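You operate a simulated robot arm through the tools that you are given. There is no shell and no other tool. Be economical: measure what you need, move in short steps, check, and stop when the job is done.

You run a simulated robot arm. Do the job below in one go: nothing can be reset, and whatever is moved stays where it is left.

## Task
Take the blue stopper and put it on the second shelf from the bottom of the blue rack. Put the canister with orange neck on top of the blue cover. Put the tin labelled "Clips" from the top of the cream bench on top of the purple planter and the tin labelled "Covers" on top of the teal planter there. Open the left blue drawer, take the orange label block from the top of the filling bench and leave it in the inside of the left blue drawer and shut the drawer again. Take the purple-capped strip from the top of the filling bench and put it on the shelf under the filling bench. Take the orange socket tester and put it on top of the purple box. Put the jug on the top of the cream bench away on the slatted rack. Open the upper grey drawer, put the green pad in the inside of the upper grey drawer, then shut the drawer. Put one of the short gutters from the top of the cream bench on top of the orange tape roll. Put one of the square jars from the top of the cream bench on top of the blue box. Any order will do. Set down upright: canister with orange neck, label block, orange socket tester, jug, green pad, short gutter, square jar.

The check looks at the end state, three seconds after you hand in, the way a careful person would. Anything else that was tipped, shoved, dropped, spilled or broken makes it a failure. A push-on lid holds only when it is set on centred and level and pressed home; a screw cap is set on level and turned clockwise until tight.

## Robot
A 7-joint arm with a fingered hand on a trunk, on a base that drives. Base frame: it is fixed to the floor where the robot stands at the start and does not move with it; the origin is under the middle of the robot, x ahead of it, y to its left, z up. Units: m, degrees, N and s.
With the tool pointing down near the work surface it reaches from about 0.28 to 0.74 m from the robot's upright axis, wherever it stands. Its first joint turns from -166.0 to 166.0 degrees. Places, roughly: blue box [0.5, 5.25, 0.75]; blue cover (21x18x6 cm) [0.5, 4.4, 0.5]; blue stopper (7x7x5 cm) [0.5, 0, 0.8]; canister with orange neck [1, 0.25, 0.5]; green pad (7x5x6 cm) [-1.4, 0.9, 0.8]; inside of the left blue drawer [-3.4, 0.3, 0.7]; inside of the upper grey drawer [-1.2, 0.7, 0.6]; jug [-1.5, 0.5, 0.75]; label block [-3, -3.25, 1]; left blue drawer [-3.3, 0.3, 0.7]; orange socket tester [-3.25, -3.5, 1]; orange tape roll (8x8x4 cm) [-1.5, 0.8, 0.8]; purple box [-3.25, -3, 1]; purple planter (10x10x9 cm) [-1.3, 2, 0.8]; purple-capped strip (4x4x9 cm) [-3.2, -3.1, 0.9]; second shelf of the blue rack [-3.2, -1.6, 0.7]; shelf under the filling bench [-3.2, -3.2, 0.2]; short gutter (6x3x5 cm) [-1.5, 1.1, 0.8]; slatted rack [1.6, -4, 0.8]; square jar [-1.25, 1, 0.75]; teal planter (10x10x9 cm) [-1.5, 2.1, 0.8]; tin [-1.5, 1.75, 0.75]; upper grey drawer [-1.1, 0.7, 0.6]. Payload 4 kg.
Tool frame: the origin (TCP) lies between the finger pads and is the grasp point; the fingertips stand 0.026 m ahead of it; z points along the fingers, y is the line along which they close. Largest opening 0.132 m; the body of the gripper starts 0.073 m behind the TCP. The gripper is a hand of 4 fingers: y runs from the thumb to the fingers, the wrist lies at [0, 0, -0.239] in the tool frame, and closing takes about 1.5 s.
Orientation is that of the tool frame in the base frame, as a unit quaternion [w, x, y, z]. With the fingers straight down and closing along the base's y, the tool's x points along the base's -x, its y along +y and its z along -z.

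## Interface
- The arm moves only by the tool move_arm. Its argument "motion" is one flat list of numbers, 7 for each row, row after row: the shift along the base's x, y, z in units of 400 mm (1.0 is 400 mm), then the turn, a rotation vector about the base's x, y, z in units of 60 degrees (1.0 is 60 degrees), then the opening, from 0 (shut) to 1 (fully open). In form: [x, y, z, ax, ay, az, grip, x, y, z, ax, ay, az, grip, ...]. A call has 1 to 20 rows; each row is the pose to reach, as a shift and turn from the pose commanded when the call began. A call with a number of a shift or a turn outside -1 to 1 is refused whole. Each row takes 0.2 s and may step no farther than 0.05 m and 8.6 degrees from the row before; otherwise, or with a gripper value out of range, the whole call is refused. Where a pose cannot be reached the arm comes as near as it can. A force on the tool above 40 N (or 10 N above the force at the start of the call, whichever is more), or a blocked arm, ends the call early, and 0.2 s more pass. The fingers move at their own pace (about 0.072 m/s each) and stop on an object; they squeeze with about 22 N. The grip force told is the motor's: it shows also when the fingers shut on nothing. Time passes only in rows, and 0.2 s behind the last, so rows that repeat a pose let the fingers close. The reply holds the time, the measured pose of the TCP, the force on the tool along the base axes, the opening and the grip force, in the units named above and with some noise, with the torque about the TCP (base axes, N m) and any sound that the robot's microphone picked up.
- Cameras (640 x 400 px; columns grow to the right, rows downward): "scene" is now at [-0.0384, 0.2045, 1.3751]; the picture's right is [0.91, -0.41, 0.00], its down [-0.38, -0.84, -0.38] and it looks along [0.16, 0.35, -0.92] (base axes); focal length 214 px, centre (320, 200). "wrist" rides on the gripper at [0.068, 0.002, -0.097] in the tool frame; the picture's right is [-0.03, 1.00, 0.00], its down [-0.82, -0.02, -0.58] and it looks along [-0.58, -0.01, 0.82] (tool axes); focal length 270 px, centre (320, 200). There is no depth. A picture from a camera that has moved, and an enlarged one, comes with that camera's place and axes in the base frame and with its lens.
- camera(camera): a new picture of that camera. The clock stands still meanwhile.
- slide_trunk(by): slides the trunk up (or, below 0, down) by that many m; the arm and the scene camera ride with it, the base frame stays. It gives what a move gives, with no picture.
- steer(legs): drives the robot by 1 to 6 legs, each [ahead, turn to the left] in m and degrees, along the robot's own axes; the way and the turn of a leg run together, so that a leg with both is an arc; at most 1.5 m and 180 degrees a leg. The arm and the cameras ride along, it lands a little off, and it stops where it bumps. It gives what a move gives.
- hand_shape(shape): the hand has 4 fingers and takes this shape, open, in about a second: jaw (thumb against the fingers, like two jaws); tri (thumb and two fingers); tip (a fingertip pinch); poke (one finger out to press); point (the index stretched); flat (the hand flat); cup (the hand cupped); fist (a fist). The gripper value then closes the fingers along that shape, each until it touches; the sizes above hold for jaw. It gives what a move gives, with no picture.
- pan_tilt(pan, tilt): turns the head with the scene camera to pan (to the left, within 155 degrees either way) and tilt (down, from -29 to 69), counted from straight ahead of the robot. It gives what a move gives.
- inspect(camera, box): a new picture of the part [left, top, right, bottom] of that camera's present view, enlarged. The clock stands still meanwhile.
- sign_off(): hands the job in; it is judged then, once.

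Work in short steps. Places have to be worked out from the pictures, the camera data and where the tool is seen: move nearer, look again, correct. Check each grasp and each placing, and mend what went wrong. You have 588 turns and 360 pictures in all, those below and enlarged ones among them. Open the gripper and draw the arm clear of the work before you hand the job in, unless the task says otherwise.

The tools are called after "Request:" by a JSON object that holds its "name" and its "arguments". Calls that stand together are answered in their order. move_arm: Moves the arm, as the interface text tells. Its arguments: {"type":"object","properties":{"motion":{"type":"array","items":{"type":"number"}}},"required":["motion"]} The other tools are called the same way: slide_trunk (by) slides the trunk up or down; hand_shape (shape) gives the hand a shape; steer (legs) drives the base; pan_tilt (pan, tilt) turns the head that bears the scene camera; camera (camera) takes a picture; inspect (camera, box) takes an enlarged picture of a part of a camera's view; sign_off () hands the job in.

At the start:

```text
time_s: 0.0
tool_pos: [0.0158, 0.4135, 1.0285]
tool_rot: [0.0, 0.0, 1.0, 0.0]
wrist_force: [0.7, -0.3, -0.2]
wrist_torque: [-0.02, 0.0, -0.03]
width: 0.1319
grip_force: 0.0
shape: jaw
trunk travel left (down, up): [-0.375, 0.215]
robot x, y, heading: [0.0004, -0.0003, -0.2]
head pan, tilt: [65.6, 67.6]
```

scene: 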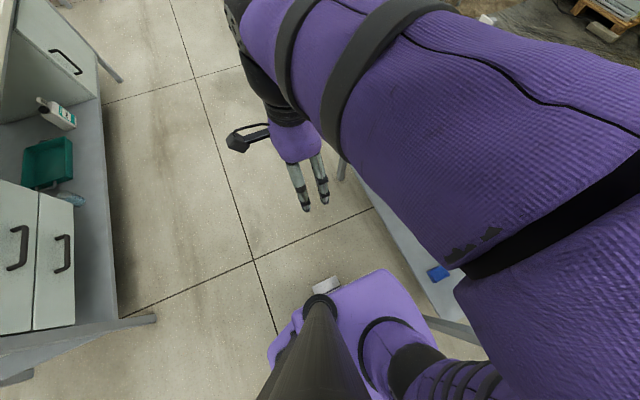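
wrist: 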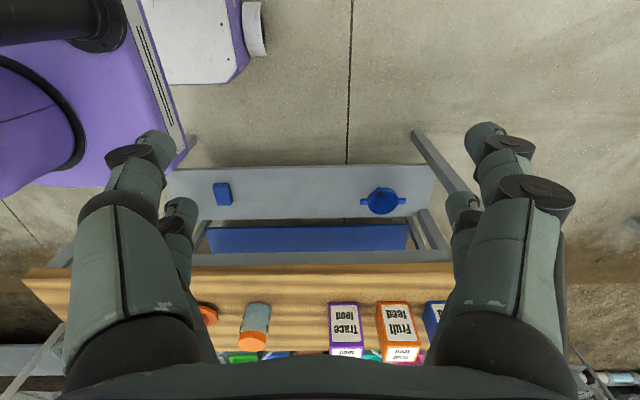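

I begin by looking around: head forward and moderately down.

Request:
{"name": "pan_tilt", "arguments": {"pan": 0, "tilt": 35}}

Request:
{"name": "camera", "arguments": {"camera": "scene"}}

```text
time_s: 1.4
tool_pos: [0.0156, 0.4128, 1.0288]
tool_rot: [0.0, 0.0, 1.0, 0.0]
wrist_force: [-0.9, 0.4, 0.1]
wrist_torque: [0.0, -0.01, 0.0]
width: 0.1321
grip_force: 0.0
shape: jaw
trunk travel left (down, up): [-0.375, 0.215]
robot x, y, heading: [0.0005, 0.002, 0.2]
head pan, tilt: [0.0, 35.0]
```

```text
357 pictures are left
camera scene: at [0.0259, 0.1522, 1.4176], right [0.0, -1.0, 0.0], down [-0.57, 0.0, -0.82], along [0.82, 0.0, -0.57], focal length 214 px, centre (320, 200)
```

scene: 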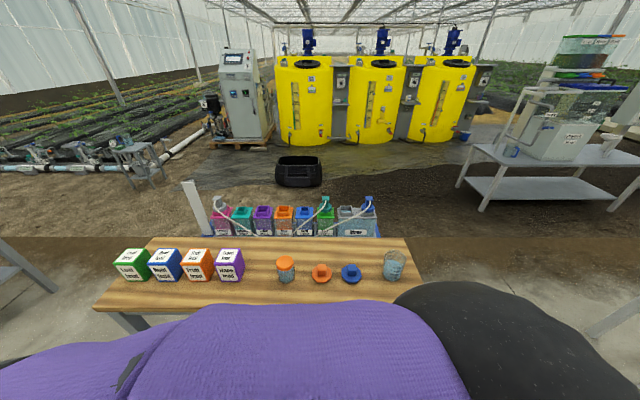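

The table ahead has stoppers; behind it a row of canisters. I pan around to see the other furniture.

Request:
{"name": "inspect", "arguments": {"camera": "scene", "box": [180, 180, 430, 320]}}

Request:
{"name": "pan_tilt", "arguments": {"pan": 75, "tilt": 20}}

Request:
{"name": "camera", "arguments": {"camera": "scene"}}

Request:
{"name": "pan_tilt", "arguments": {"pan": 145, "tilt": 20}}

Request:
{"name": "camera", "arguments": {"camera": "scene"}}

Request:
{"name": "pan_tilt", "arguments": {"pan": -145, "tilt": 20}}

Request:
{"name": "camera", "arguments": {"camera": "scene"}}

Request:
{"name": "pan_tilt", "arguments": {"pan": -75, "tilt": 20}}

Request:
{"name": "camera", "arguments": {"camera": "scene"}}

```text
2.56 times, centred on (305, 250) of scene
camera zoom: at [0.0259, 0.1522, 1.4176], right [0.0, -1.0, 0.0], down [-0.57, 0.0, -0.82], along [0.82, 0.0, -0.57], focal length 549 px, centre (358, 72)
```

zoom: 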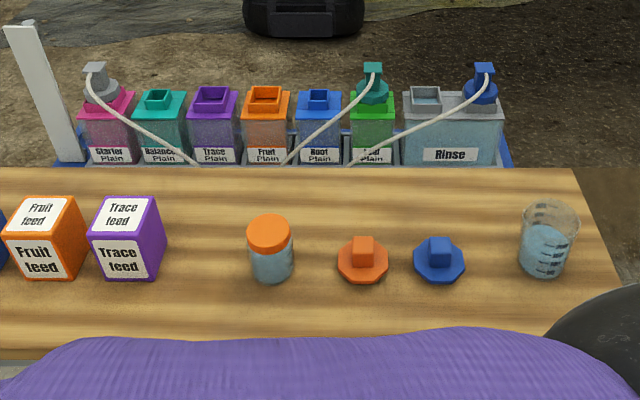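

```text
time_s: 2.8
tool_pos: [0.0153, 0.413, 1.0288]
tool_rot: [-0.001, 0.0, 1.0, 0.0]
wrist_force: [-0.1, 0.3, -0.1]
wrist_torque: [-0.01, 0.03, 0.02]
width: 0.1319
grip_force: 0.1
shape: jaw
trunk travel left (down, up): [-0.375, 0.215]
robot x, y, heading: [0.0027, -0.0022, 0.3]
head pan, tilt: [75.0, 20.0]
```

```text
355 pictures are left
camera scene: at [-0.0379, 0.2421, 1.4414], right [0.97, -0.26, 0.0], down [-0.09, -0.33, -0.94], along [0.24, 0.91, -0.34], focal length 214 px, centre (320, 200)
```

scene: 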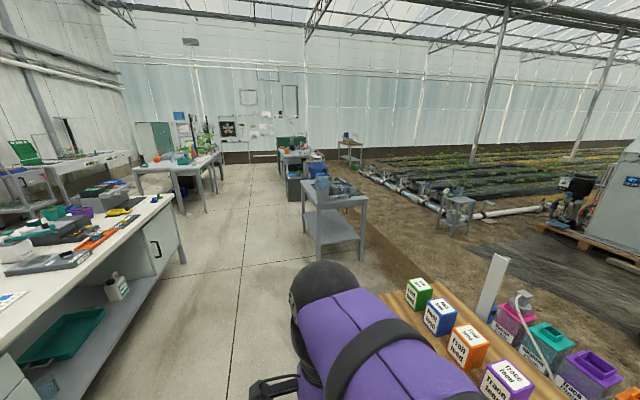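

```text
time_s: 4.2
tool_pos: [0.0162, 0.4128, 1.0294]
tool_rot: [0.0, -0.001, 1.0, 0.0]
wrist_force: [-0.3, -1.0, -0.5]
wrist_torque: [0.01, -0.03, -0.05]
width: 0.1317
grip_force: 0.0
shape: jaw
trunk travel left (down, up): [-0.375, 0.215]
robot x, y, heading: [-0.001, 0.0014, -0.1]
head pan, tilt: [145.0, 20.0]
```

```text
354 pictures are left
camera scene: at [-0.1384, 0.2056, 1.4415], right [0.57, 0.82, 0.0], down [0.28, -0.2, -0.94], along [-0.77, 0.54, -0.34], focal length 214 px, centre (320, 200)
```

scene: 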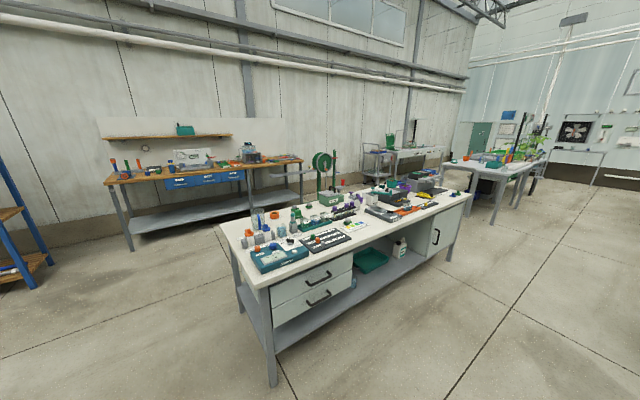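

```text
time_s: 8.2
tool_pos: [0.0155, 0.4137, 1.0293]
tool_rot: [0.0, 0.0, 1.0, 0.0]
wrist_force: [0.2, 0.8, 0.7]
wrist_torque: [0.0, 0.01, 0.03]
width: 0.1317
grip_force: 0.0
shape: jaw
trunk travel left (down, up): [-0.375, 0.215]
robot x, y, heading: [0.0014, 0.0008, 0.0]
head pan, tilt: [-145.0, 20.0]
```

```text
353 pictures are left
camera scene: at [-0.1384, 0.0987, 1.4415], right [-0.57, 0.82, 0.0], down [0.28, 0.2, -0.94], along [-0.77, -0.54, -0.34], focal length 214 px, centre (320, 200)
```

scene: 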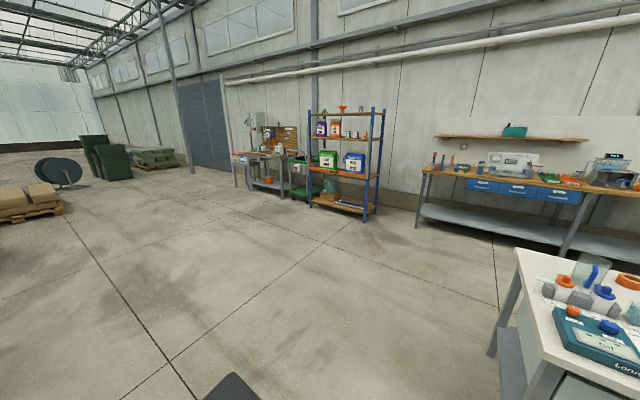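

```text
time_s: 9.6
tool_pos: [0.0158, 0.4125, 1.0294]
tool_rot: [0.0, 0.0, 1.0, 0.0]
wrist_force: [0.5, 0.1, 0.2]
wrist_torque: [0.0, 0.01, 0.0]
width: 0.1318
grip_force: 0.1
shape: jaw
trunk travel left (down, up): [-0.375, 0.215]
robot x, y, heading: [-0.0017, 0.0015, -0.1]
head pan, tilt: [-75.0, 20.0]
```

```text
352 pictures are left
camera scene: at [-0.0381, 0.0622, 1.4415], right [-0.97, -0.26, 0.0], down [-0.09, 0.33, -0.94], along [0.24, -0.91, -0.34], focal length 214 px, centre (320, 200)
```

scene: 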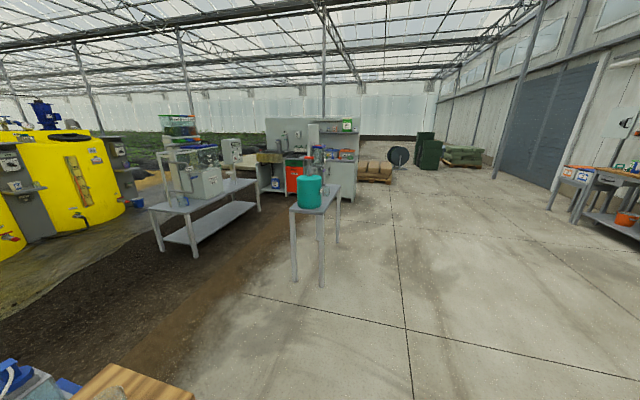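

The blue stopper sits near (0.49, 0.03) on the table. I swing the tool over the front at the same height, then look with the wrist camera.

Request:
{"name": "move_arm", "arguments": {"motion": [0.08, -0.075, 0, 0, 0, 0, 1, 0.16, -0.15, 0, 0, 0, 0, 1, 0.24, -0.225, 0, 0, 0, 0, 1, 0.32, -0.3, 0, 0, 0, 0, 1, 0.4, -0.375, 0, 0, 0, 0, 1, 0.48, -0.45, 0, 0, 0, 0, 1, 0.56, -0.525, 0, 0, 0, 0, 1, 0.64, -0.6, 0, 0, 0, 0, 1, 0.72, -0.675, 0, 0, 0, 0, 1, 0.8, -0.75, 0, 0, 0, 0, 1, 0.88, -0.825, 0, 0, 0, 0, 1, 0.96, -0.9, 0, 0, 0, 0, 1]}}

Request:
{"name": "camera", "arguments": {"camera": "wrist"}}

Request:
{"name": "pan_tilt", "arguments": {"pan": 0, "tilt": 50}}

Request:
{"name": "camera", "arguments": {"camera": "scene"}}

```text
time_s: 12.2
tool_pos: [0.3983, 0.0527, 1.0308]
tool_rot: [0.0, -0.001, 1.0, 0.0]
wrist_force: [0.3, 0.0, 0.4]
wrist_torque: [-0.01, 0.0, -0.03]
width: 0.1317
grip_force: 0.0
shape: jaw
trunk travel left (down, up): [-0.375, 0.215]
robot x, y, heading: [0.0003, 0.0017, -0.1]
head pan, tilt: [-75.0, 20.0]
```

```text
351 pictures are left
camera wrist: at [0.3297, 0.0535, 1.1267], right [0.02, 1.0, 0.0], down [0.82, -0.02, 0.58], along [0.58, -0.01, -0.82], focal length 270 px, centre (320, 200)
```

wrist: 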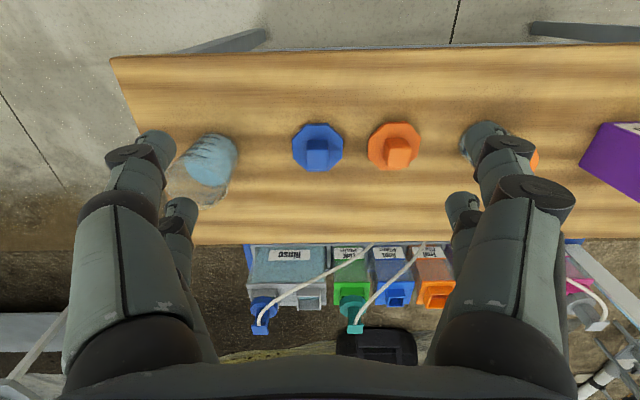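

```text
time_s: 13.7
tool_pos: [0.3962, 0.0529, 1.0306]
tool_rot: [0.001, 0.0, 1.0, 0.0]
wrist_force: [0.3, -0.4, -0.9]
wrist_torque: [-0.01, -0.01, 0.02]
width: 0.1321
grip_force: 0.1
shape: jaw
trunk travel left (down, up): [-0.375, 0.215]
robot x, y, heading: [0.0021, -0.0021, -0.0]
head pan, tilt: [0.0, 50.0]
```

```text
350 pictures are left
camera scene: at [0.015, 0.152, 1.3959], right [0.0, -1.0, 0.0], down [-0.77, 0.0, -0.64], along [0.64, 0.0, -0.77], focal length 214 px, centre (320, 200)
```

scene: 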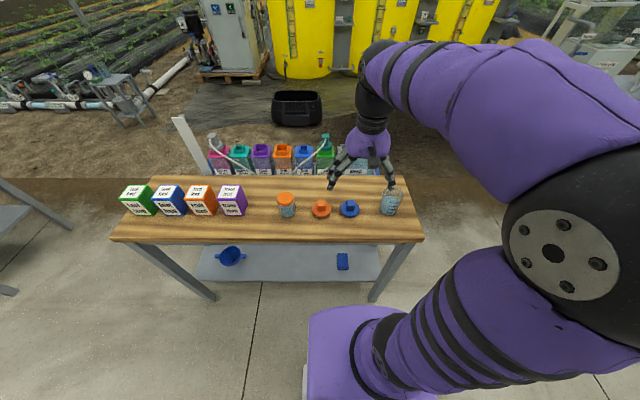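

Triangulating both views, the stopper's knob is at about (0.487, 0.049, 0.785). I go above it with a half-open hand and look closely.

Request:
{"name": "move_arm", "arguments": {"motion": [0.07, 0, -0.1, 0, 0, 0, 0.7, 0.14, 0, -0.2, 0, 0, 0, 0.6, 0.2, -0.01, -0.29, 0, 0, 0, 0.6, 0.22, -0.01, -0.32, 0, 0, 0, 0.6, 0.22, -0.01, -0.32, 0, 0, 0, 0.6]}}

Request:
{"name": "camera", "arguments": {"camera": "wrist"}}

Request:
{"name": "inspect", "arguments": {"camera": "scene", "box": [280, 140, 440, 240]}}

```text
time_s: 14.9
tool_pos: [0.4897, 0.05, 0.9031]
tool_rot: [0.0, 0.0, 1.0, 0.0]
wrist_force: [0.1, -0.9, -0.7]
wrist_torque: [-0.02, 0.01, 0.02]
width: 0.0798
grip_force: 0.0
shape: jaw
trunk travel left (down, up): [-0.375, 0.215]
robot x, y, heading: [-0.0035, -0.0014, 0.2]
head pan, tilt: [0.0, 50.0]
```

```text
349 pictures are left
camera wrist: at [0.4215, 0.051, 0.9989], right [0.03, 1.0, 0.0], down [0.82, -0.02, 0.58], along [0.58, -0.01, -0.82], focal length 270 px, centre (320, 200)
```

wrist: 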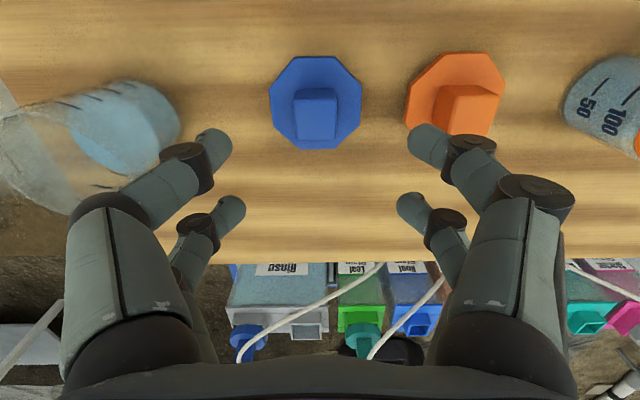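

```text
4.00 times, centred on (360, 190) of scene
camera zoom: at [0.0151, 0.1521, 1.3959], right [0.0, -1.0, 0.0], down [-0.77, 0.0, -0.64], along [0.64, 0.0, -0.77], focal length 858 px, centre (160, 240)
```

zoom: 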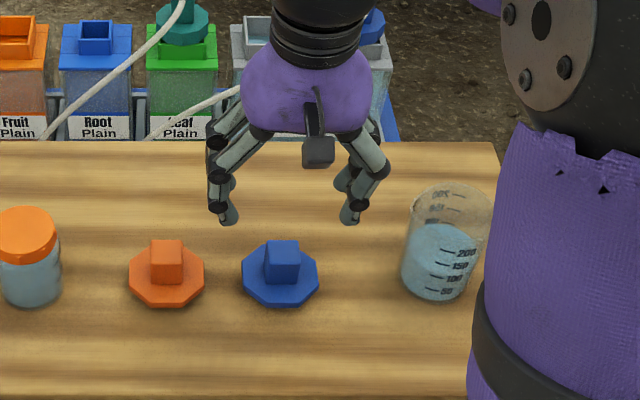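

The knob is ~3.2 cm wide, top near z 0.805, flange near 0.765. I descend to TCP 0.800, then close on the knob.

Request:
{"name": "move_arm", "arguments": {"motion": [-0.005, -0.005, -0.09, 0, 0, 0, 0.6, -0.0075, -0.0075, -0.18, 0, 0, 0, 0.6, -0.0075, -0.0075, -0.255, 0, 0, 0, 0.6, -0.0075, -0.0075, -0.255, 0, 0, 0, 0.1, -0.0075, -0.0075, -0.255, 0, 0, 0, 0, -0.0075, -0.0075, -0.255, 0, 0, 0, 0, -0.0075, -0.0075, -0.255, 0, 0, 0, 0, -0.0075, -0.0075, -0.255, 0, 0, 0, 0, -0.0075, -0.0075, -0.255, 0, 0, 0, 0]}}

Request:
{"name": "camera", "arguments": {"camera": "wrist"}}

```text
time_s: 15.7
tool_pos: [0.4879, 0.0468, 0.8066]
tool_rot: [0.005, 0.0, 1.0, 0.002]
wrist_force: [-0.8, 1.7, 20.1]
wrist_torque: [0.41, 0.11, -0.07]
width: 0.0554
grip_force: 0.0
shape: jaw
trunk travel left (down, up): [-0.375, 0.215]
robot x, y, heading: [0.0007, 0.0041, 0.0]
head pan, tilt: [0.0, 50.0]
stopped in row 4: the force on the tool passed its limit at 45 N (the readings are from after the stop); the commanded pose is now the measured one
```

```text
347 pictures are left
camera wrist: at [0.4186, 0.0486, 0.9023], right [0.02, 1.0, 0.0], down [0.81, -0.02, 0.59], along [0.59, -0.01, -0.81], focal length 270 px, centre (320, 200)
```

wrist: 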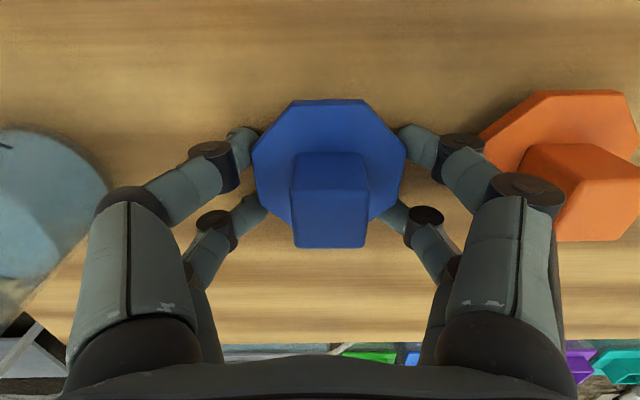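

The fingertips met the flange (its top is near 0.778), so I lift 8 mm, centre on y 0.051 and close on the knob.

Request:
{"name": "move_arm", "arguments": {"motion": [0, 0.005, 0.02, 0, 0, 0, 0.45, 0, 0.01, 0.02, 0, 0, 0, 0.3, 0, 0.01, 0.02, 0, 0, 0, 0, 0, 0.01, 0.02, 0, 0, 0, 0, 0, 0.01, 0.02, 0, 0, 0, 0, 0, 0.01, 0.02, 0, 0, 0, 0, 0, 0.01, 0.02, 0, 0, 0, 0]}}

Request:
{"name": "camera", "arguments": {"camera": "wrist"}}

```text
time_s: 17.3
tool_pos: [0.4859, 0.051, 0.8119]
tool_rot: [0.001, 0.0, 1.0, 0.0]
wrist_force: [0.5, -0.7, -0.1]
wrist_torque: [0.01, 0.02, 0.04]
width: 0.0199
grip_force: 22.0
shape: jaw
trunk travel left (down, up): [-0.375, 0.215]
robot x, y, heading: [-0.0019, 0.0019, -0.0]
head pan, tilt: [0.0, 50.0]
```

```text
346 pictures are left
camera wrist: at [0.4185, 0.0524, 0.908], right [0.02, 1.0, 0.0], down [0.81, -0.02, 0.58], along [0.58, -0.01, -0.81], focal length 270 px, centre (320, 200)
```

wrist: 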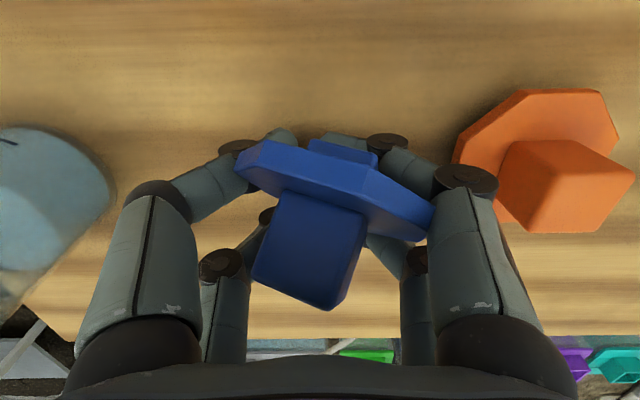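

The fingers went under the flange onto the plug and tilted it. I open slowly to let it settle, and look again.

Request:
{"name": "move_arm", "arguments": {"motion": [0, 0, -0.01, 0, 0, 0, 0.2, 0, 0, -0.01, 0, 0, 0, 0.3, 0, 0, -0.01, 0, 0, 0, 0.4, 0, 0, -0.01, 0, 0, 0, 0.5, 0, 0, -0.01, 0, 0, 0, 0.65, 0, 0, 0.0, 0, 0, 0, 0.75, 0, 0, 0.1, 0, 0, 0, 0.75, 0, 0, 0.2, 0, 0, 0, 0.75]}}

Request:
{"name": "camera", "arguments": {"camera": "wrist"}}

```text
time_s: 19.1
tool_pos: [0.4858, 0.0486, 0.8914]
tool_rot: [0.001, 0.0, 1.0, 0.0]
wrist_force: [0.1, 0.2, -0.8]
wrist_torque: [0.01, 0.01, -0.02]
width: 0.0986
grip_force: 0.1
shape: jaw
trunk travel left (down, up): [-0.375, 0.215]
robot x, y, heading: [0.0024, -0.0026, 0.2]
head pan, tilt: [0.0, 50.0]
```

```text
345 pictures are left
camera wrist: at [0.4175, 0.0495, 0.9869], right [0.03, 1.0, 0.0], down [0.81, -0.02, 0.58], along [0.58, -0.01, -0.81], focal length 270 px, centre (320, 200)
```

wrist: 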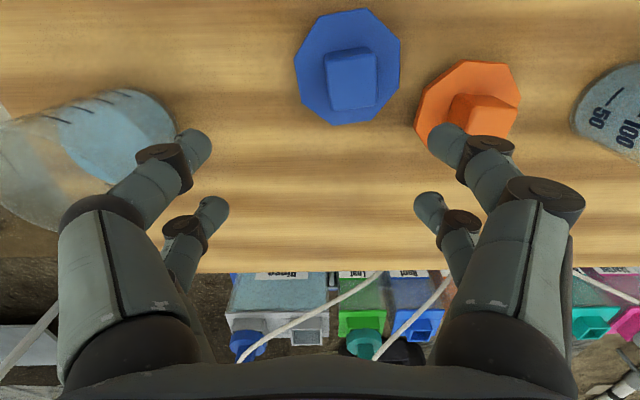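

It settled upright at about (0.455, 0.069). I approach with a narrower opening and grip only the knob, tips near 0.797.

Request:
{"name": "move_arm", "arguments": {"motion": [-0.04, 0.025, 0, 0, 0, 0, 0.5, -0.077, 0.05, 0, 0, 0, 0, 0.45, -0.077, 0.05, -0.08, 0, 0, 0, 0.45, -0.077, 0.05, -0.12, 0, 0, 0, 0.45]}}

Request:
{"name": "camera", "arguments": {"camera": "wrist"}}

Request:
{"name": "inspect", "arguments": {"camera": "scene", "box": [280, 140, 440, 240]}}

```text
time_s: 20.1
tool_pos: [0.4549, 0.0712, 0.8439]
tool_rot: [0.002, -0.001, 1.0, 0.0]
wrist_force: [-0.3, 0.5, -0.6]
wrist_torque: [0.03, -0.02, -0.01]
width: 0.0601
grip_force: 0.1
shape: jaw
trunk travel left (down, up): [-0.375, 0.215]
robot x, y, heading: [-0.0019, 0.0003, -0.1]
head pan, tilt: [0.0, 50.0]
```

```text
344 pictures are left
camera wrist: at [0.387, 0.0718, 0.9405], right [0.02, 1.0, 0.0], down [0.81, -0.02, 0.58], along [0.58, -0.01, -0.81], focal length 270 px, centre (320, 200)
```

wrist: 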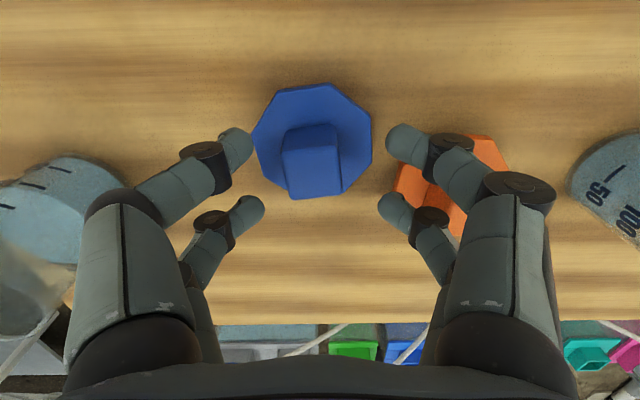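

```text
4.00 times, centred on (360, 190) of scene
camera zoom: at [0.0151, 0.1521, 1.3959], right [0.0, -1.0, 0.0], down [-0.77, 0.0, -0.64], along [0.64, 0.0, -0.77], focal length 858 px, centre (160, 240)
```

zoom: 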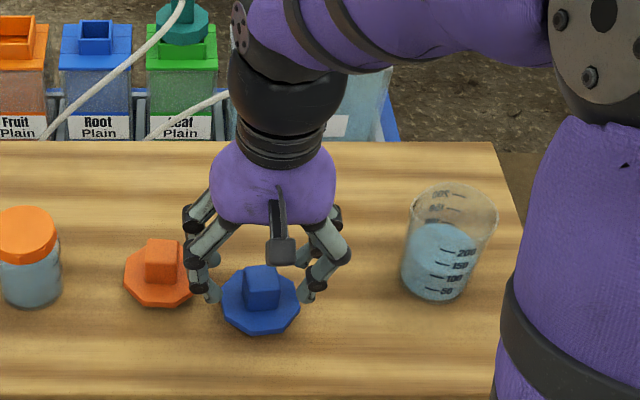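

Knob centre is about (0.459, 0.067). I nudge there, go down 2 cm, and close gently.

Request:
{"name": "move_arm", "arguments": {"motion": [0.01, -0.01, -0.02, 0, 0, 0, 0.43, 0.01, -0.01, -0.053, 0, 0, 0, 0.4, 0.01, -0.01, -0.053, 0, 0, 0, 0.3, 0.01, -0.01, -0.053, 0, 0, 0, 0.2, 0.01, -0.01, -0.053, 0, 0, 0, 0, 0.01, -0.01, -0.053, 0, 0, 0, 0, 0.01, -0.01, -0.053, 0, 0, 0, 0, 0.01, -0.01, -0.053, 0, 0, 0, 0]}}

Request:
{"name": "camera", "arguments": {"camera": "wrist"}}

```text
time_s: 21.9
tool_pos: [0.4609, 0.0664, 0.8241]
tool_rot: [0.003, 0.0, 1.0, 0.001]
wrist_force: [7.2, -1.2, 30.5]
wrist_torque: [0.09, 0.26, -0.03]
width: 0.0419
grip_force: 21.8
shape: jaw
trunk travel left (down, up): [-0.375, 0.215]
robot x, y, heading: [-0.0024, -0.0011, -0.1]
head pan, tilt: [0.0, 50.0]
```

```text
342 pictures are left
camera wrist: at [0.3916, 0.0675, 0.9195], right [0.02, 1.0, 0.0], down [0.81, -0.02, 0.58], along [0.58, -0.01, -0.81], focal length 270 px, centre (320, 200)
```

wrist: 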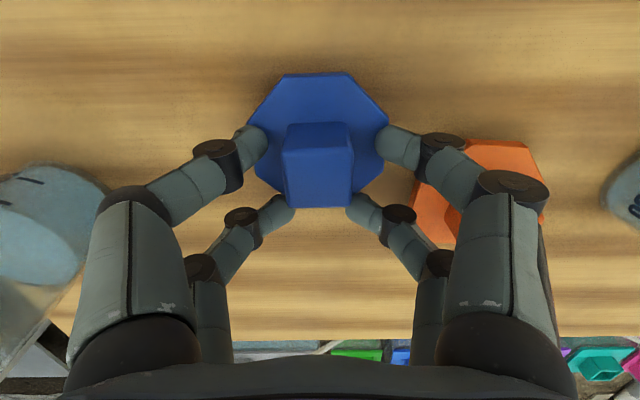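

The curling tips press on the flange rim. I ease up a few mm stepwise while closed so they slide onto the knob.

Request:
{"name": "move_arm", "arguments": {"motion": [0, 0, 0.01, 0, 0, 0, 0.35, 0, 0, 0.03, 0, 0, 0, 0.35, 0, 0, 0.03, 0, 0, 0, 0.2, 0, 0, 0.03, 0, 0, 0, 0, 0, 0, 0.03, 0, 0, 0, 0, 0, 0, 0.03, 0, 0, 0, 0]}}

Request:
{"name": "camera", "arguments": {"camera": "wrist"}}

```text
time_s: 23.3
tool_pos: [0.4603, 0.0664, 0.8354]
tool_rot: [0.002, 0.001, 1.0, -0.001]
wrist_force: [0.5, 0.1, -0.5]
wrist_torque: [0.0, -0.02, 0.02]
width: 0.0147
grip_force: 22.4
shape: jaw
trunk travel left (down, up): [-0.375, 0.215]
robot x, y, heading: [-0.0009, -0.004, -0.2]
head pan, tilt: [0.0, 50.0]
```

```text
341 pictures are left
camera wrist: at [0.3918, 0.0682, 0.9307], right [0.02, 1.0, 0.0], down [0.81, -0.02, 0.58], along [0.58, -0.01, -0.81], focal length 270 px, centre (320, 200)
```

wrist: 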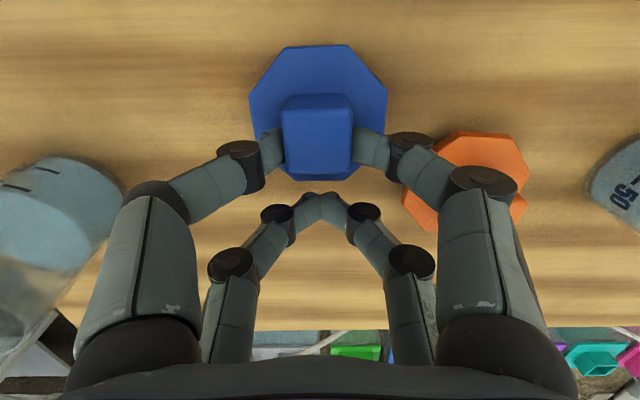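

One finger pair holds the knob. I lift 4 cm to see if it holds.

Request:
{"name": "move_arm", "arguments": {"motion": [0, 0, 0.03, 0, 0, 0, 0, 0, 0, 0.06, 0, 0, 0, 0, 0, 0, 0.1, 0, 0, 0, 0, 0, 0, 0.15, 0, 0, 0, 0]}}

Request:
{"name": "camera", "arguments": {"camera": "wrist"}}

```text
time_s: 24.3
tool_pos: [0.4585, 0.067, 0.8959]
tool_rot: [0.001, 0.0, 1.0, 0.0]
wrist_force: [-0.2, 0.2, -1.0]
wrist_torque: [0.0, -0.01, 0.01]
width: 0.015
grip_force: 22.0
shape: jaw
trunk travel left (down, up): [-0.375, 0.215]
robot x, y, heading: [0.0038, 0.0002, 0.1]
head pan, tilt: [0.0, 50.0]
```

```text
340 pictures are left
camera wrist: at [0.3911, 0.0677, 0.9912], right [0.03, 1.0, 0.0], down [0.81, -0.02, 0.58], along [0.58, -0.01, -0.81], focal length 270 px, centre (320, 200)
```

wrist: 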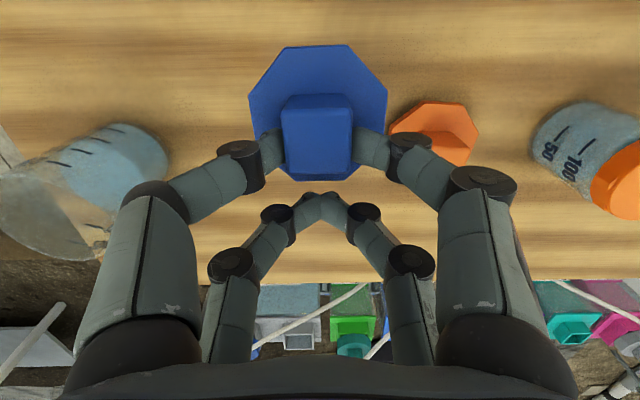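

It holds level. I lift more, back the robot away from the table, then turn toward the blue rack.

Request:
{"name": "move_arm", "arguments": {"motion": [0, 0, 0.1, 0, 0, 0, 0, -0.05, 0, 0.2, 0, 0, 0, 0, -0.15, 0, 0.25, 0, 0, 0, 0]}}

Request:
{"name": "steer", "arguments": {"legs": [[-0.4, 0], [0, -140]]}}

Request:
{"name": "pan_tilt", "arguments": {"pan": 0, "tilt": 20}}

Request:
{"name": "camera", "arguments": {"camera": "scene"}}

```text
time_s: 25.1
tool_pos: [0.3992, 0.0691, 0.9945]
tool_rot: [0.001, 0.001, 1.0, 0.001]
wrist_force: [1.2, -0.4, -0.7]
wrist_torque: [0.03, -0.01, 0.01]
width: 0.0149
grip_force: 21.8
shape: jaw
trunk travel left (down, up): [-0.375, 0.215]
robot x, y, heading: [0.0028, -0.0024, 0.1]
head pan, tilt: [0.0, 50.0]
```

```text
time_s: 34.2
tool_pos: [-0.681, -0.2967, 0.9936]
tool_rot: [0.001, 0.948, 0.319, -0.002]
wrist_force: [0.0, 0.3, 0.7]
wrist_torque: [-0.01, -0.02, 0.0]
width: 0.0144
grip_force: 21.6
shape: jaw
trunk travel left (down, up): [-0.375, 0.215]
robot x, y, heading: [-0.399, -0.0022, -142.8]
head pan, tilt: [0.0, 50.0]
```

```text
time_s: 35.1
tool_pos: [-0.6804, -0.2954, 0.9934]
tool_rot: [0.0, 0.948, 0.319, -0.003]
wrist_force: [0.4, 0.3, 0.7]
wrist_torque: [0.0, -0.04, -0.02]
width: 0.0149
grip_force: 22.1
shape: jaw
trunk travel left (down, up): [-0.375, 0.215]
robot x, y, heading: [-0.4031, -0.0033, -143.0]
head pan, tilt: [0.0, 20.0]
```

```text
339 pictures are left
camera scene: at [-0.3387, -0.1443, 1.4414], right [-0.6, 0.8, 0.0], down [0.27, 0.21, -0.94], along [-0.75, -0.57, -0.34], focal length 214 px, centre (320, 200)
```

scene: 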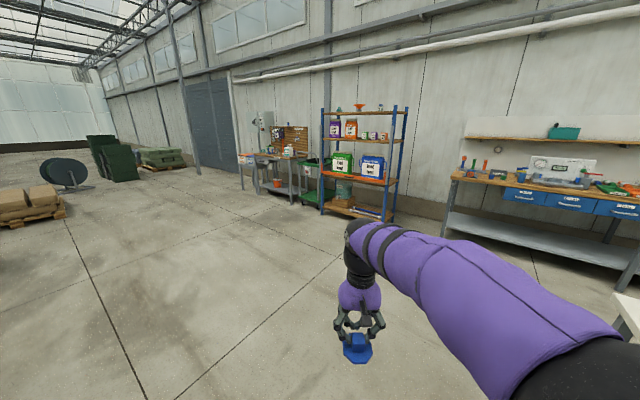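

Bearing to the rack front is right along the present heading. I drive 2.35 m, then turn to face the wall and look.

Request:
{"name": "steer", "arguments": {"legs": [[1.2, 0], [1.1, 0], [0, -37]]}}

Request:
{"name": "camera", "arguments": {"camera": "scene"}}

```text
time_s: 48.4
tool_pos: [-2.6529, -1.4139, 0.9939]
tool_rot: [-0.001, 1.0, -0.016, -0.002]
wrist_force: [-0.1, 0.0, -0.5]
wrist_torque: [0.02, 0.02, 0.0]
width: 0.0151
grip_force: 22.3
shape: jaw
trunk travel left (down, up): [-0.375, 0.215]
robot x, y, heading: [-2.2501, -1.3594, 178.0]
head pan, tilt: [0.0, 20.0]
```

```text
338 pictures are left
camera scene: at [-2.2911, -1.5114, 1.4415], right [0.03, 1.0, 0.0], down [0.34, -0.01, -0.94], along [-0.94, 0.03, -0.34], focal length 214 px, centre (320, 200)
```

scene: 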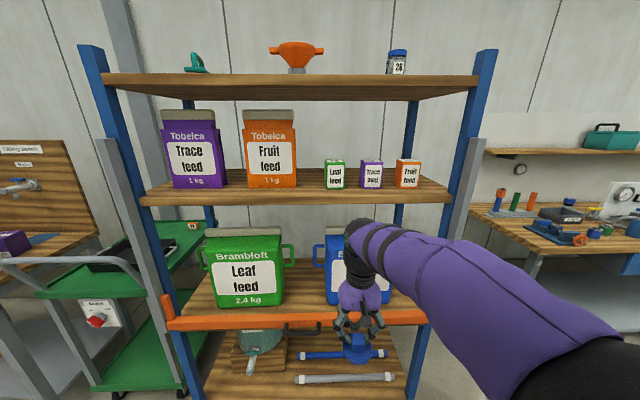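

The second shelf's front edge is near x -2.905, z 0.72, with a gap between green and blue boxes at y≈-1.525. I lower and shift the tool in front of that gap, leaning the fingers 15° inwards.

Request:
{"name": "move_arm", "arguments": {"motion": [0, -0.07, -0.09, 0, 0.06, 0, 0, 0, -0.14, -0.18, 0, 0.12, 0, 0, 0, -0.2, -0.26, 0, 0.18, 0, 0, 0, -0.27, -0.34, 0, 0.25, 0, 0]}}

Request:
{"name": "camera", "arguments": {"camera": "scene"}}

Request:
{"name": "camera", "arguments": {"camera": "wrist"}}

```text
time_s: 49.4
tool_pos: [-2.6529, -1.523, 0.8579]
tool_rot: [0.002, 0.991, -0.014, -0.133]
wrist_force: [0.0, 0.5, 0.0]
wrist_torque: [-0.02, 0.02, -0.01]
width: 0.0151
grip_force: 22.2
shape: jaw
trunk travel left (down, up): [-0.375, 0.215]
robot x, y, heading: [-2.2512, -1.3633, 178.0]
head pan, tilt: [0.0, 20.0]
```

```text
337 pictures are left
camera scene: at [-2.291, -1.5113, 1.4415], right [0.03, 1.0, 0.0], down [0.34, -0.01, -0.94], along [-0.94, 0.03, -0.34], focal length 214 px, centre (320, 200)
```

scene: 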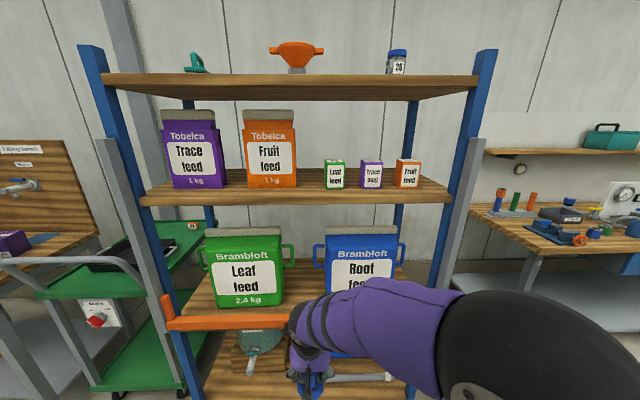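

```text
336 pictures are left
camera wrist: at [-2.5607, -1.5269, 0.932], right [-0.05, -1.0, 0.02], down [-0.63, 0.04, 0.77], along [-0.77, 0.03, -0.64], focal length 270 px, centre (320, 200)
```

wrist: 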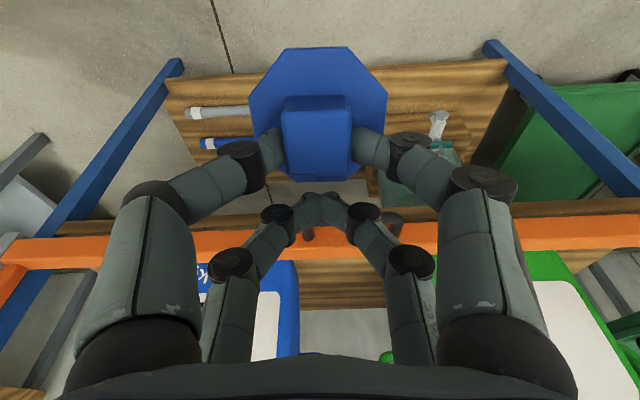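

Shelf surface ≈0.737; gap centre y≈-1.55. I drive 0.2 m ahead and then slide the stopper in at TCP 0.85.

Request:
{"name": "steer", "arguments": {"legs": [[0.2, 0]]}}

Request:
{"name": "camera", "arguments": {"camera": "wrist"}}

```text
time_s: 51.0
tool_pos: [-2.8523, -1.5131, 0.8575]
tool_rot: [0.002, 0.991, -0.017, -0.132]
wrist_force: [0.3, -1.1, -0.2]
wrist_torque: [0.0, 0.02, -0.02]
width: 0.015
grip_force: 21.9
shape: jaw
trunk travel left (down, up): [-0.375, 0.215]
robot x, y, heading: [-2.4529, -1.3521, 177.9]
head pan, tilt: [0.0, 20.0]
```

```text
335 pictures are left
camera wrist: at [-2.7605, -1.5183, 0.9324], right [-0.06, -1.0, 0.01], down [-0.63, 0.05, 0.77], along [-0.77, 0.03, -0.64], focal length 270 px, centre (320, 200)
```

wrist: 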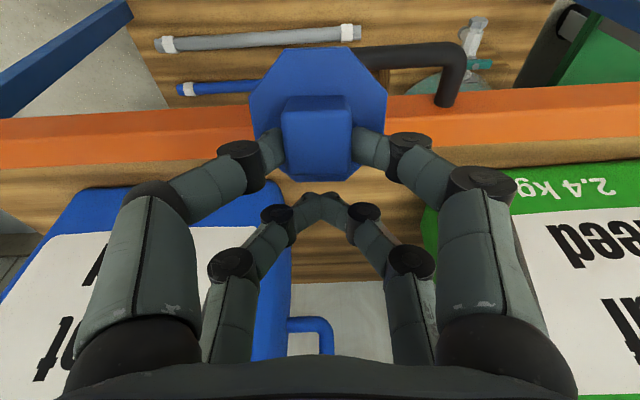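

Gap spans y −1.62…−1.478, boxes start at x≈−2.97. I slide in to (−2.98, −1.55) and lower to just above the shelf.

Request:
{"name": "move_arm", "arguments": {"motion": [-0.08, -0.03, 0, 0, 0, 0, 0, -0.16, -0.06, 0, 0, 0, 0, 0, -0.24, -0.09, 0, 0, 0, 0, 0, -0.32, -0.0925, 0, 0, 0, 0, 0, -0.32, -0.0925, -0.05, 0, 0, 0, 0, -0.32, -0.0925, -0.09, 0, 0, 0, 0, -0.32, -0.0925, -0.105, 0, 0, 0, 0]}}

Request:
{"name": "camera", "arguments": {"camera": "wrist"}}

Request:
{"name": "camera", "arguments": {"camera": "scene"}}

```text
time_s: 52.6
tool_pos: [-2.9827, -1.5506, 0.815]
tool_rot: [0.002, 0.991, -0.017, -0.132]
wrist_force: [0.3, 0.5, -0.5]
wrist_torque: [0.0, -0.02, 0.04]
width: 0.0152
grip_force: 22.0
shape: jaw
trunk travel left (down, up): [-0.375, 0.215]
robot x, y, heading: [-2.4476, -1.3539, 177.9]
head pan, tilt: [0.0, 20.0]
```

```text
334 pictures are left
camera wrist: at [-2.8899, -1.5555, 0.8899], right [-0.06, -1.0, 0.01], down [-0.63, 0.05, 0.77], along [-0.77, 0.03, -0.64], focal length 270 px, centre (320, 200)
```

wrist: 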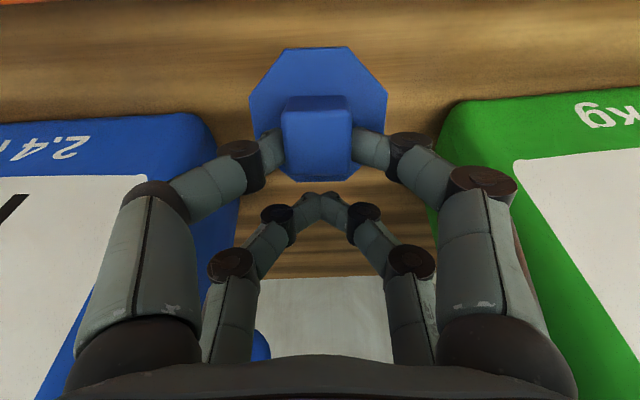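

```text
333 pictures are left
camera scene: at [-2.4907, -1.5044, 1.4414], right [0.04, 1.0, 0.0], down [0.34, -0.01, -0.94], along [-0.94, 0.03, -0.34], focal length 214 px, centre (320, 200)
```

scene: 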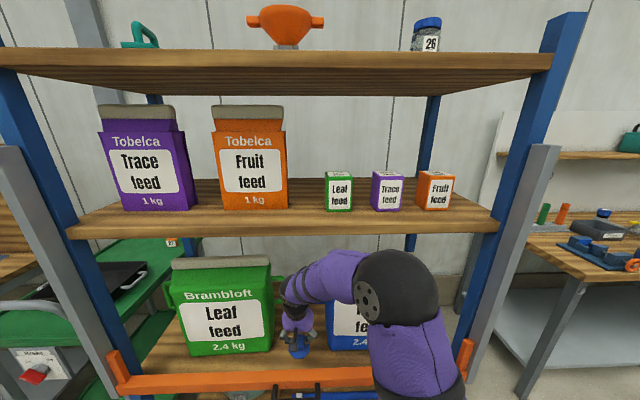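

No contact yet and clear of both boxes. I creep down until the plug touches.

Request:
{"name": "move_arm", "arguments": {"motion": [0, 0, -0.01, 0, 0, 0, 0, 0, 0, -0.02, 0, 0, 0, 0, 0, 0, -0.03, 0, 0, 0, 0]}}

Request:
{"name": "inspect", "arguments": {"camera": "scene", "box": [240, 280, 360, 380]}}

```text
time_s: 53.4
tool_pos: [-2.9803, -1.5502, 0.8031]
tool_rot: [0.002, 0.991, -0.017, -0.133]
wrist_force: [0.2, -0.5, 0.2]
wrist_torque: [-0.01, 0.0, 0.02]
width: 0.0151
grip_force: 22.2
shape: jaw
trunk travel left (down, up): [-0.375, 0.215]
robot x, y, heading: [-2.4515, -1.3491, 178.0]
head pan, tilt: [0.0, 20.0]
```

```text
4.00 times, centred on (300, 330) of scene
camera zoom: at [-2.4906, -1.5044, 1.4414], right [0.04, 1.0, 0.0], down [0.34, -0.01, -0.94], along [-0.94, 0.03, -0.34], focal length 858 px, centre (400, -320)
```

zoom: 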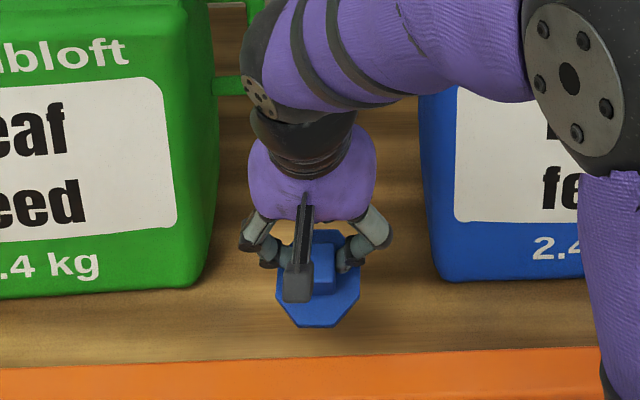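

Request:
{"name": "move_arm", "arguments": {"motion": [0, 0, -0.01, 0, 0, 0, 0, 0, 0, -0.02, 0, 0, 0, 0, 0, 0, -0.03, 0, 0, 0, 0, 0, 0, -0.04, 0, 0, 0, 0]}}

```text
time_s: 54.4
tool_pos: [-2.9791, -1.5503, 0.7874]
tool_rot: [0.002, 0.991, -0.017, -0.132]
wrist_force: [0.0, 0.4, 0.0]
wrist_torque: [0.0, 0.01, -0.01]
width: 0.015
grip_force: 22.1
shape: jaw
trunk travel left (down, up): [-0.375, 0.215]
robot x, y, heading: [-2.4498, -1.3505, 177.8]
head pan, tilt: [0.0, 20.0]
```

No contact at 0.787 yet; I go on down in small steps.

Request:
{"name": "move_arm", "arguments": {"motion": [0, 0, -0.01, 0, 0, 0, 0, 0, 0, -0.02, 0, 0, 0, 0, 0, 0, -0.03, 0, 0, 0, 0, 0, 0, -0.04, 0, 0, 0, 0]}}

Request:
{"name": "inspect", "arguments": {"camera": "scene", "box": [240, 280, 360, 380]}}

```text
time_s: 55.4
tool_pos: [-2.9796, -1.5507, 0.7721]
tool_rot: [0.002, 0.991, -0.016, -0.131]
wrist_force: [-0.7, 0.2, -1.5]
wrist_torque: [0.01, -0.03, -0.01]
width: 0.0148
grip_force: 22.4
shape: jaw
trunk travel left (down, up): [-0.375, 0.215]
robot x, y, heading: [-2.4504, -1.3513, 177.8]
head pan, tilt: [0.0, 20.0]
```

```text
4.00 times, centred on (300, 330) of scene
camera zoom: at [-2.4906, -1.5044, 1.4414], right [0.04, 1.0, 0.0], down [0.34, -0.01, -0.94], along [-0.94, 0.03, -0.34], focal length 858 px, centre (400, -320)
```

zoom: 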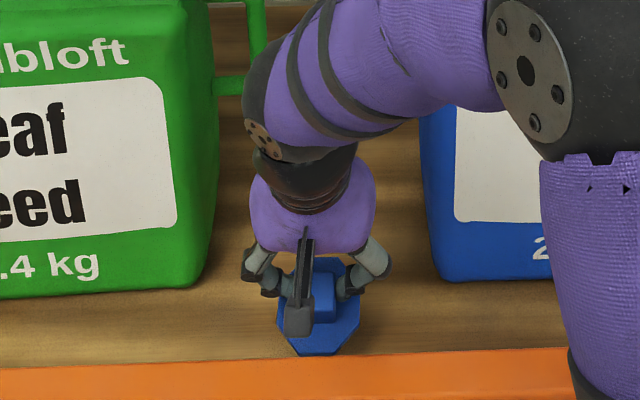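

I move 2 cm deeper and continue lowering.

Request:
{"name": "move_arm", "arguments": {"motion": [-0.05, 0, 0.0, 0, 0, 0, 0, -0.05, 0, -0.01, 0, 0, 0, 0, -0.05, 0, -0.02, 0, 0, 0, 0, -0.05, 0, -0.03, 0, 0, 0, 0, -0.05, 0, -0.04, 0, 0, 0, 0, -0.05, 0, -0.05, 0, 0, 0, 0]}}

Request:
{"name": "inspect", "arguments": {"camera": "scene", "box": [240, 280, 360, 380]}}

Request:
{"name": "camera", "arguments": {"camera": "wrist"}}

```text
time_s: 56.8
tool_pos: [-3.0018, -1.5502, 0.7521]
tool_rot: [0.003, 0.991, -0.018, -0.133]
wrist_force: [-0.3, 0.2, -0.2]
wrist_torque: [-0.02, 0.0, 0.02]
width: 0.0149
grip_force: 22.1
shape: jaw
trunk travel left (down, up): [-0.375, 0.215]
robot x, y, heading: [-2.451, -1.3503, 177.7]
head pan, tilt: [0.0, 20.0]
```

```text
4.00 times, centred on (300, 330) of scene
camera zoom: at [-2.4906, -1.5044, 1.4414], right [0.04, 1.0, 0.0], down [0.34, -0.01, -0.94], along [-0.94, 0.03, -0.34], focal length 858 px, centre (400, -320)
```

zoom: 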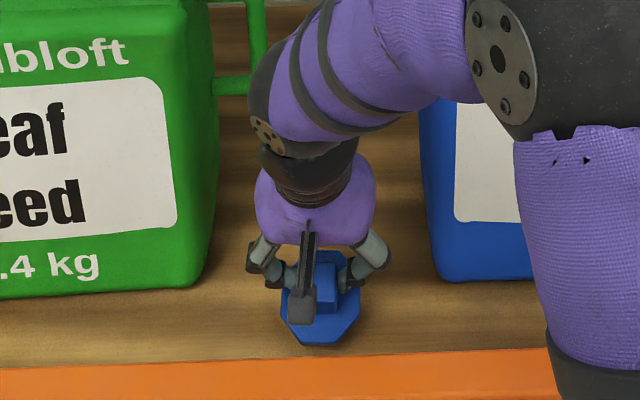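

```text
329 pictures are left
camera wrist: at [-2.9087, -1.5554, 0.8268], right [-0.06, -1.0, 0.01], down [-0.63, 0.05, 0.77], along [-0.77, 0.04, -0.64], focal length 270 px, centre (320, 200)
```

wrist: 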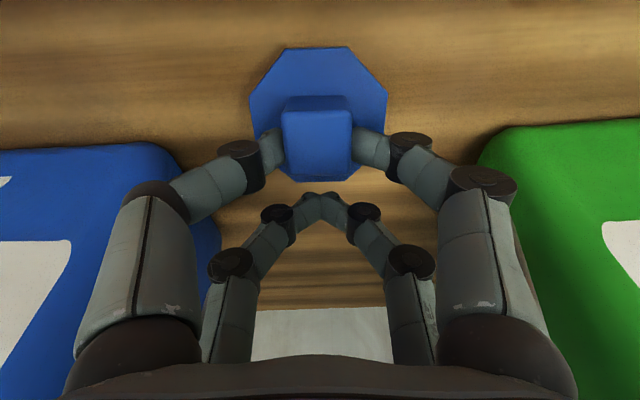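

Still free; more small steps down.

Request:
{"name": "move_arm", "arguments": {"motion": [0, 0, -0.01, 0, 0, 0, 0, 0, 0, -0.02, 0, 0, 0, 0, 0, 0, -0.03, 0, 0, 0, 0, 0, 0, -0.04, 0, 0, 0, 0, 0, 0, -0.05, 0, 0, 0, 0]}}

Request:
{"name": "inspect", "arguments": {"camera": "scene", "box": [240, 280, 360, 380]}}

```text
time_s: 58.0
tool_pos: [-3.0027, -1.5514, 0.736]
tool_rot: [0.003, 0.99, -0.017, -0.138]
wrist_force: [-4.9, 1.1, 35.2]
wrist_torque: [0.04, -0.37, -0.06]
width: 0.0169
grip_force: 21.8
shape: jaw
trunk travel left (down, up): [-0.375, 0.215]
robot x, y, heading: [-2.4465, -1.3537, 177.9]
head pan, tilt: [0.0, 20.0]
```

```text
4.00 times, centred on (300, 330) of scene
camera zoom: at [-2.4885, -1.5034, 1.4422], right [0.04, 1.0, 0.0], down [0.34, -0.01, -0.94], along [-0.94, 0.03, -0.34], focal length 858 px, centre (400, -320)
```

zoom: 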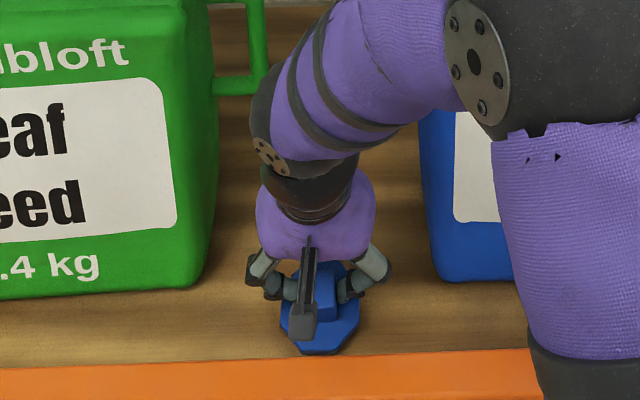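

Contact (shelf ≈0.67). I ease up 2 mm, open slowly, then withdraw upward-outward.

Request:
{"name": "move_arm", "arguments": {"motion": [0, 0, 0.008, 0, 0, 0, 0, 0, 0, 0.008, 0, 0, 0, 0.2, 0, 0, 0.008, 0, 0, 0, 0.3, 0, 0, 0.008, 0, 0, 0, 0.4, 0, 0, 0.008, 0, 0, 0, 0.45, 0, 0, 0.06, 0, 0, 0, 0.45, 0.0, 0, 0.15, 0, 0, 0, 0.45, 0.08, 0, 0.2, 0, 0, 0, 0.45]}}

Request:
{"name": "camera", "arguments": {"camera": "wrist"}}

```text
time_s: 59.8
tool_pos: [-2.9681, -1.5513, 0.8114]
tool_rot: [0.002, 0.991, -0.017, -0.132]
wrist_force: [0.9, -0.9, 0.3]
wrist_torque: [-0.03, 0.03, 0.03]
width: 0.059
grip_force: 0.0
shape: jaw
trunk travel left (down, up): [-0.375, 0.215]
robot x, y, heading: [-2.4506, -1.3497, 177.7]
head pan, tilt: [0.0, 20.0]
```

```text
327 pictures are left
camera wrist: at [-2.8771, -1.5555, 0.8862], right [-0.06, -1.0, 0.01], down [-0.63, 0.05, 0.77], along [-0.77, 0.03, -0.64], focal length 270 px, centre (320, 200)
```

wrist: 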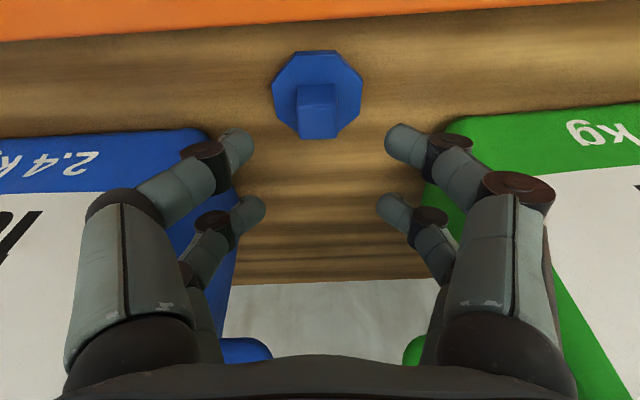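

The stopper stands on the second shelf. I withdraw the arm and straighten the tool, then back off and drive toward the filling bench.

Request:
{"name": "move_arm", "arguments": {"motion": [0.1, 0, 0.02, 0, 0, 0, 0.45, 0.2, 0, 0.06, 0, 0, 0, 0.45, 0.3, 0, 0.1, 0, -0.05, 0, 0.45, 0.4, 0, 0.2, 0, -0.1, 0, 0.45, 0.5, 0, 0.28, 0, -0.15, 0, 0.45, 0.55, 0, 0.36, 0, -0.2, 0, 0.45, 0.55, 0, 0.44, 0, -0.25, 0, 0.45]}}

Request:
{"name": "steer", "arguments": {"legs": [[-0.35, 0], [0, 88], [1.5, 0], [0.25, 0], [0, -88]]}}

Request:
{"name": "camera", "arguments": {"camera": "scene"}}

```text
refused: row 4 steps farther than a row can; nothing moved
```

```text
time_s: 78.8
tool_pos: [-2.7168, -3.2819, 0.8123]
tool_rot: [0.001, 0.991, -0.025, -0.132]
wrist_force: [0.8, 1.1, 0.7]
wrist_torque: [-0.01, 0.0, 0.0]
width: 0.0591
grip_force: 0.1
shape: jaw
trunk travel left (down, up): [-0.375, 0.215]
robot x, y, heading: [-2.193, -3.0915, 176.7]
head pan, tilt: [0.0, 20.0]
```

```text
326 pictures are left
camera scene: at [-2.2375, -3.2445, 1.4414], right [0.06, 1.0, 0.0], down [0.34, -0.02, -0.94], along [-0.94, 0.05, -0.34], focal length 214 px, centre (320, 200)
```

scene: 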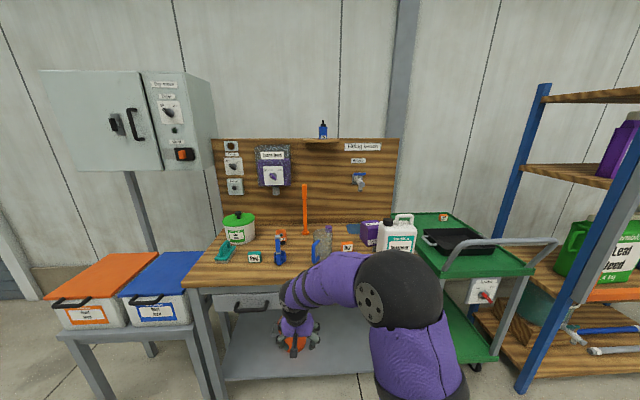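

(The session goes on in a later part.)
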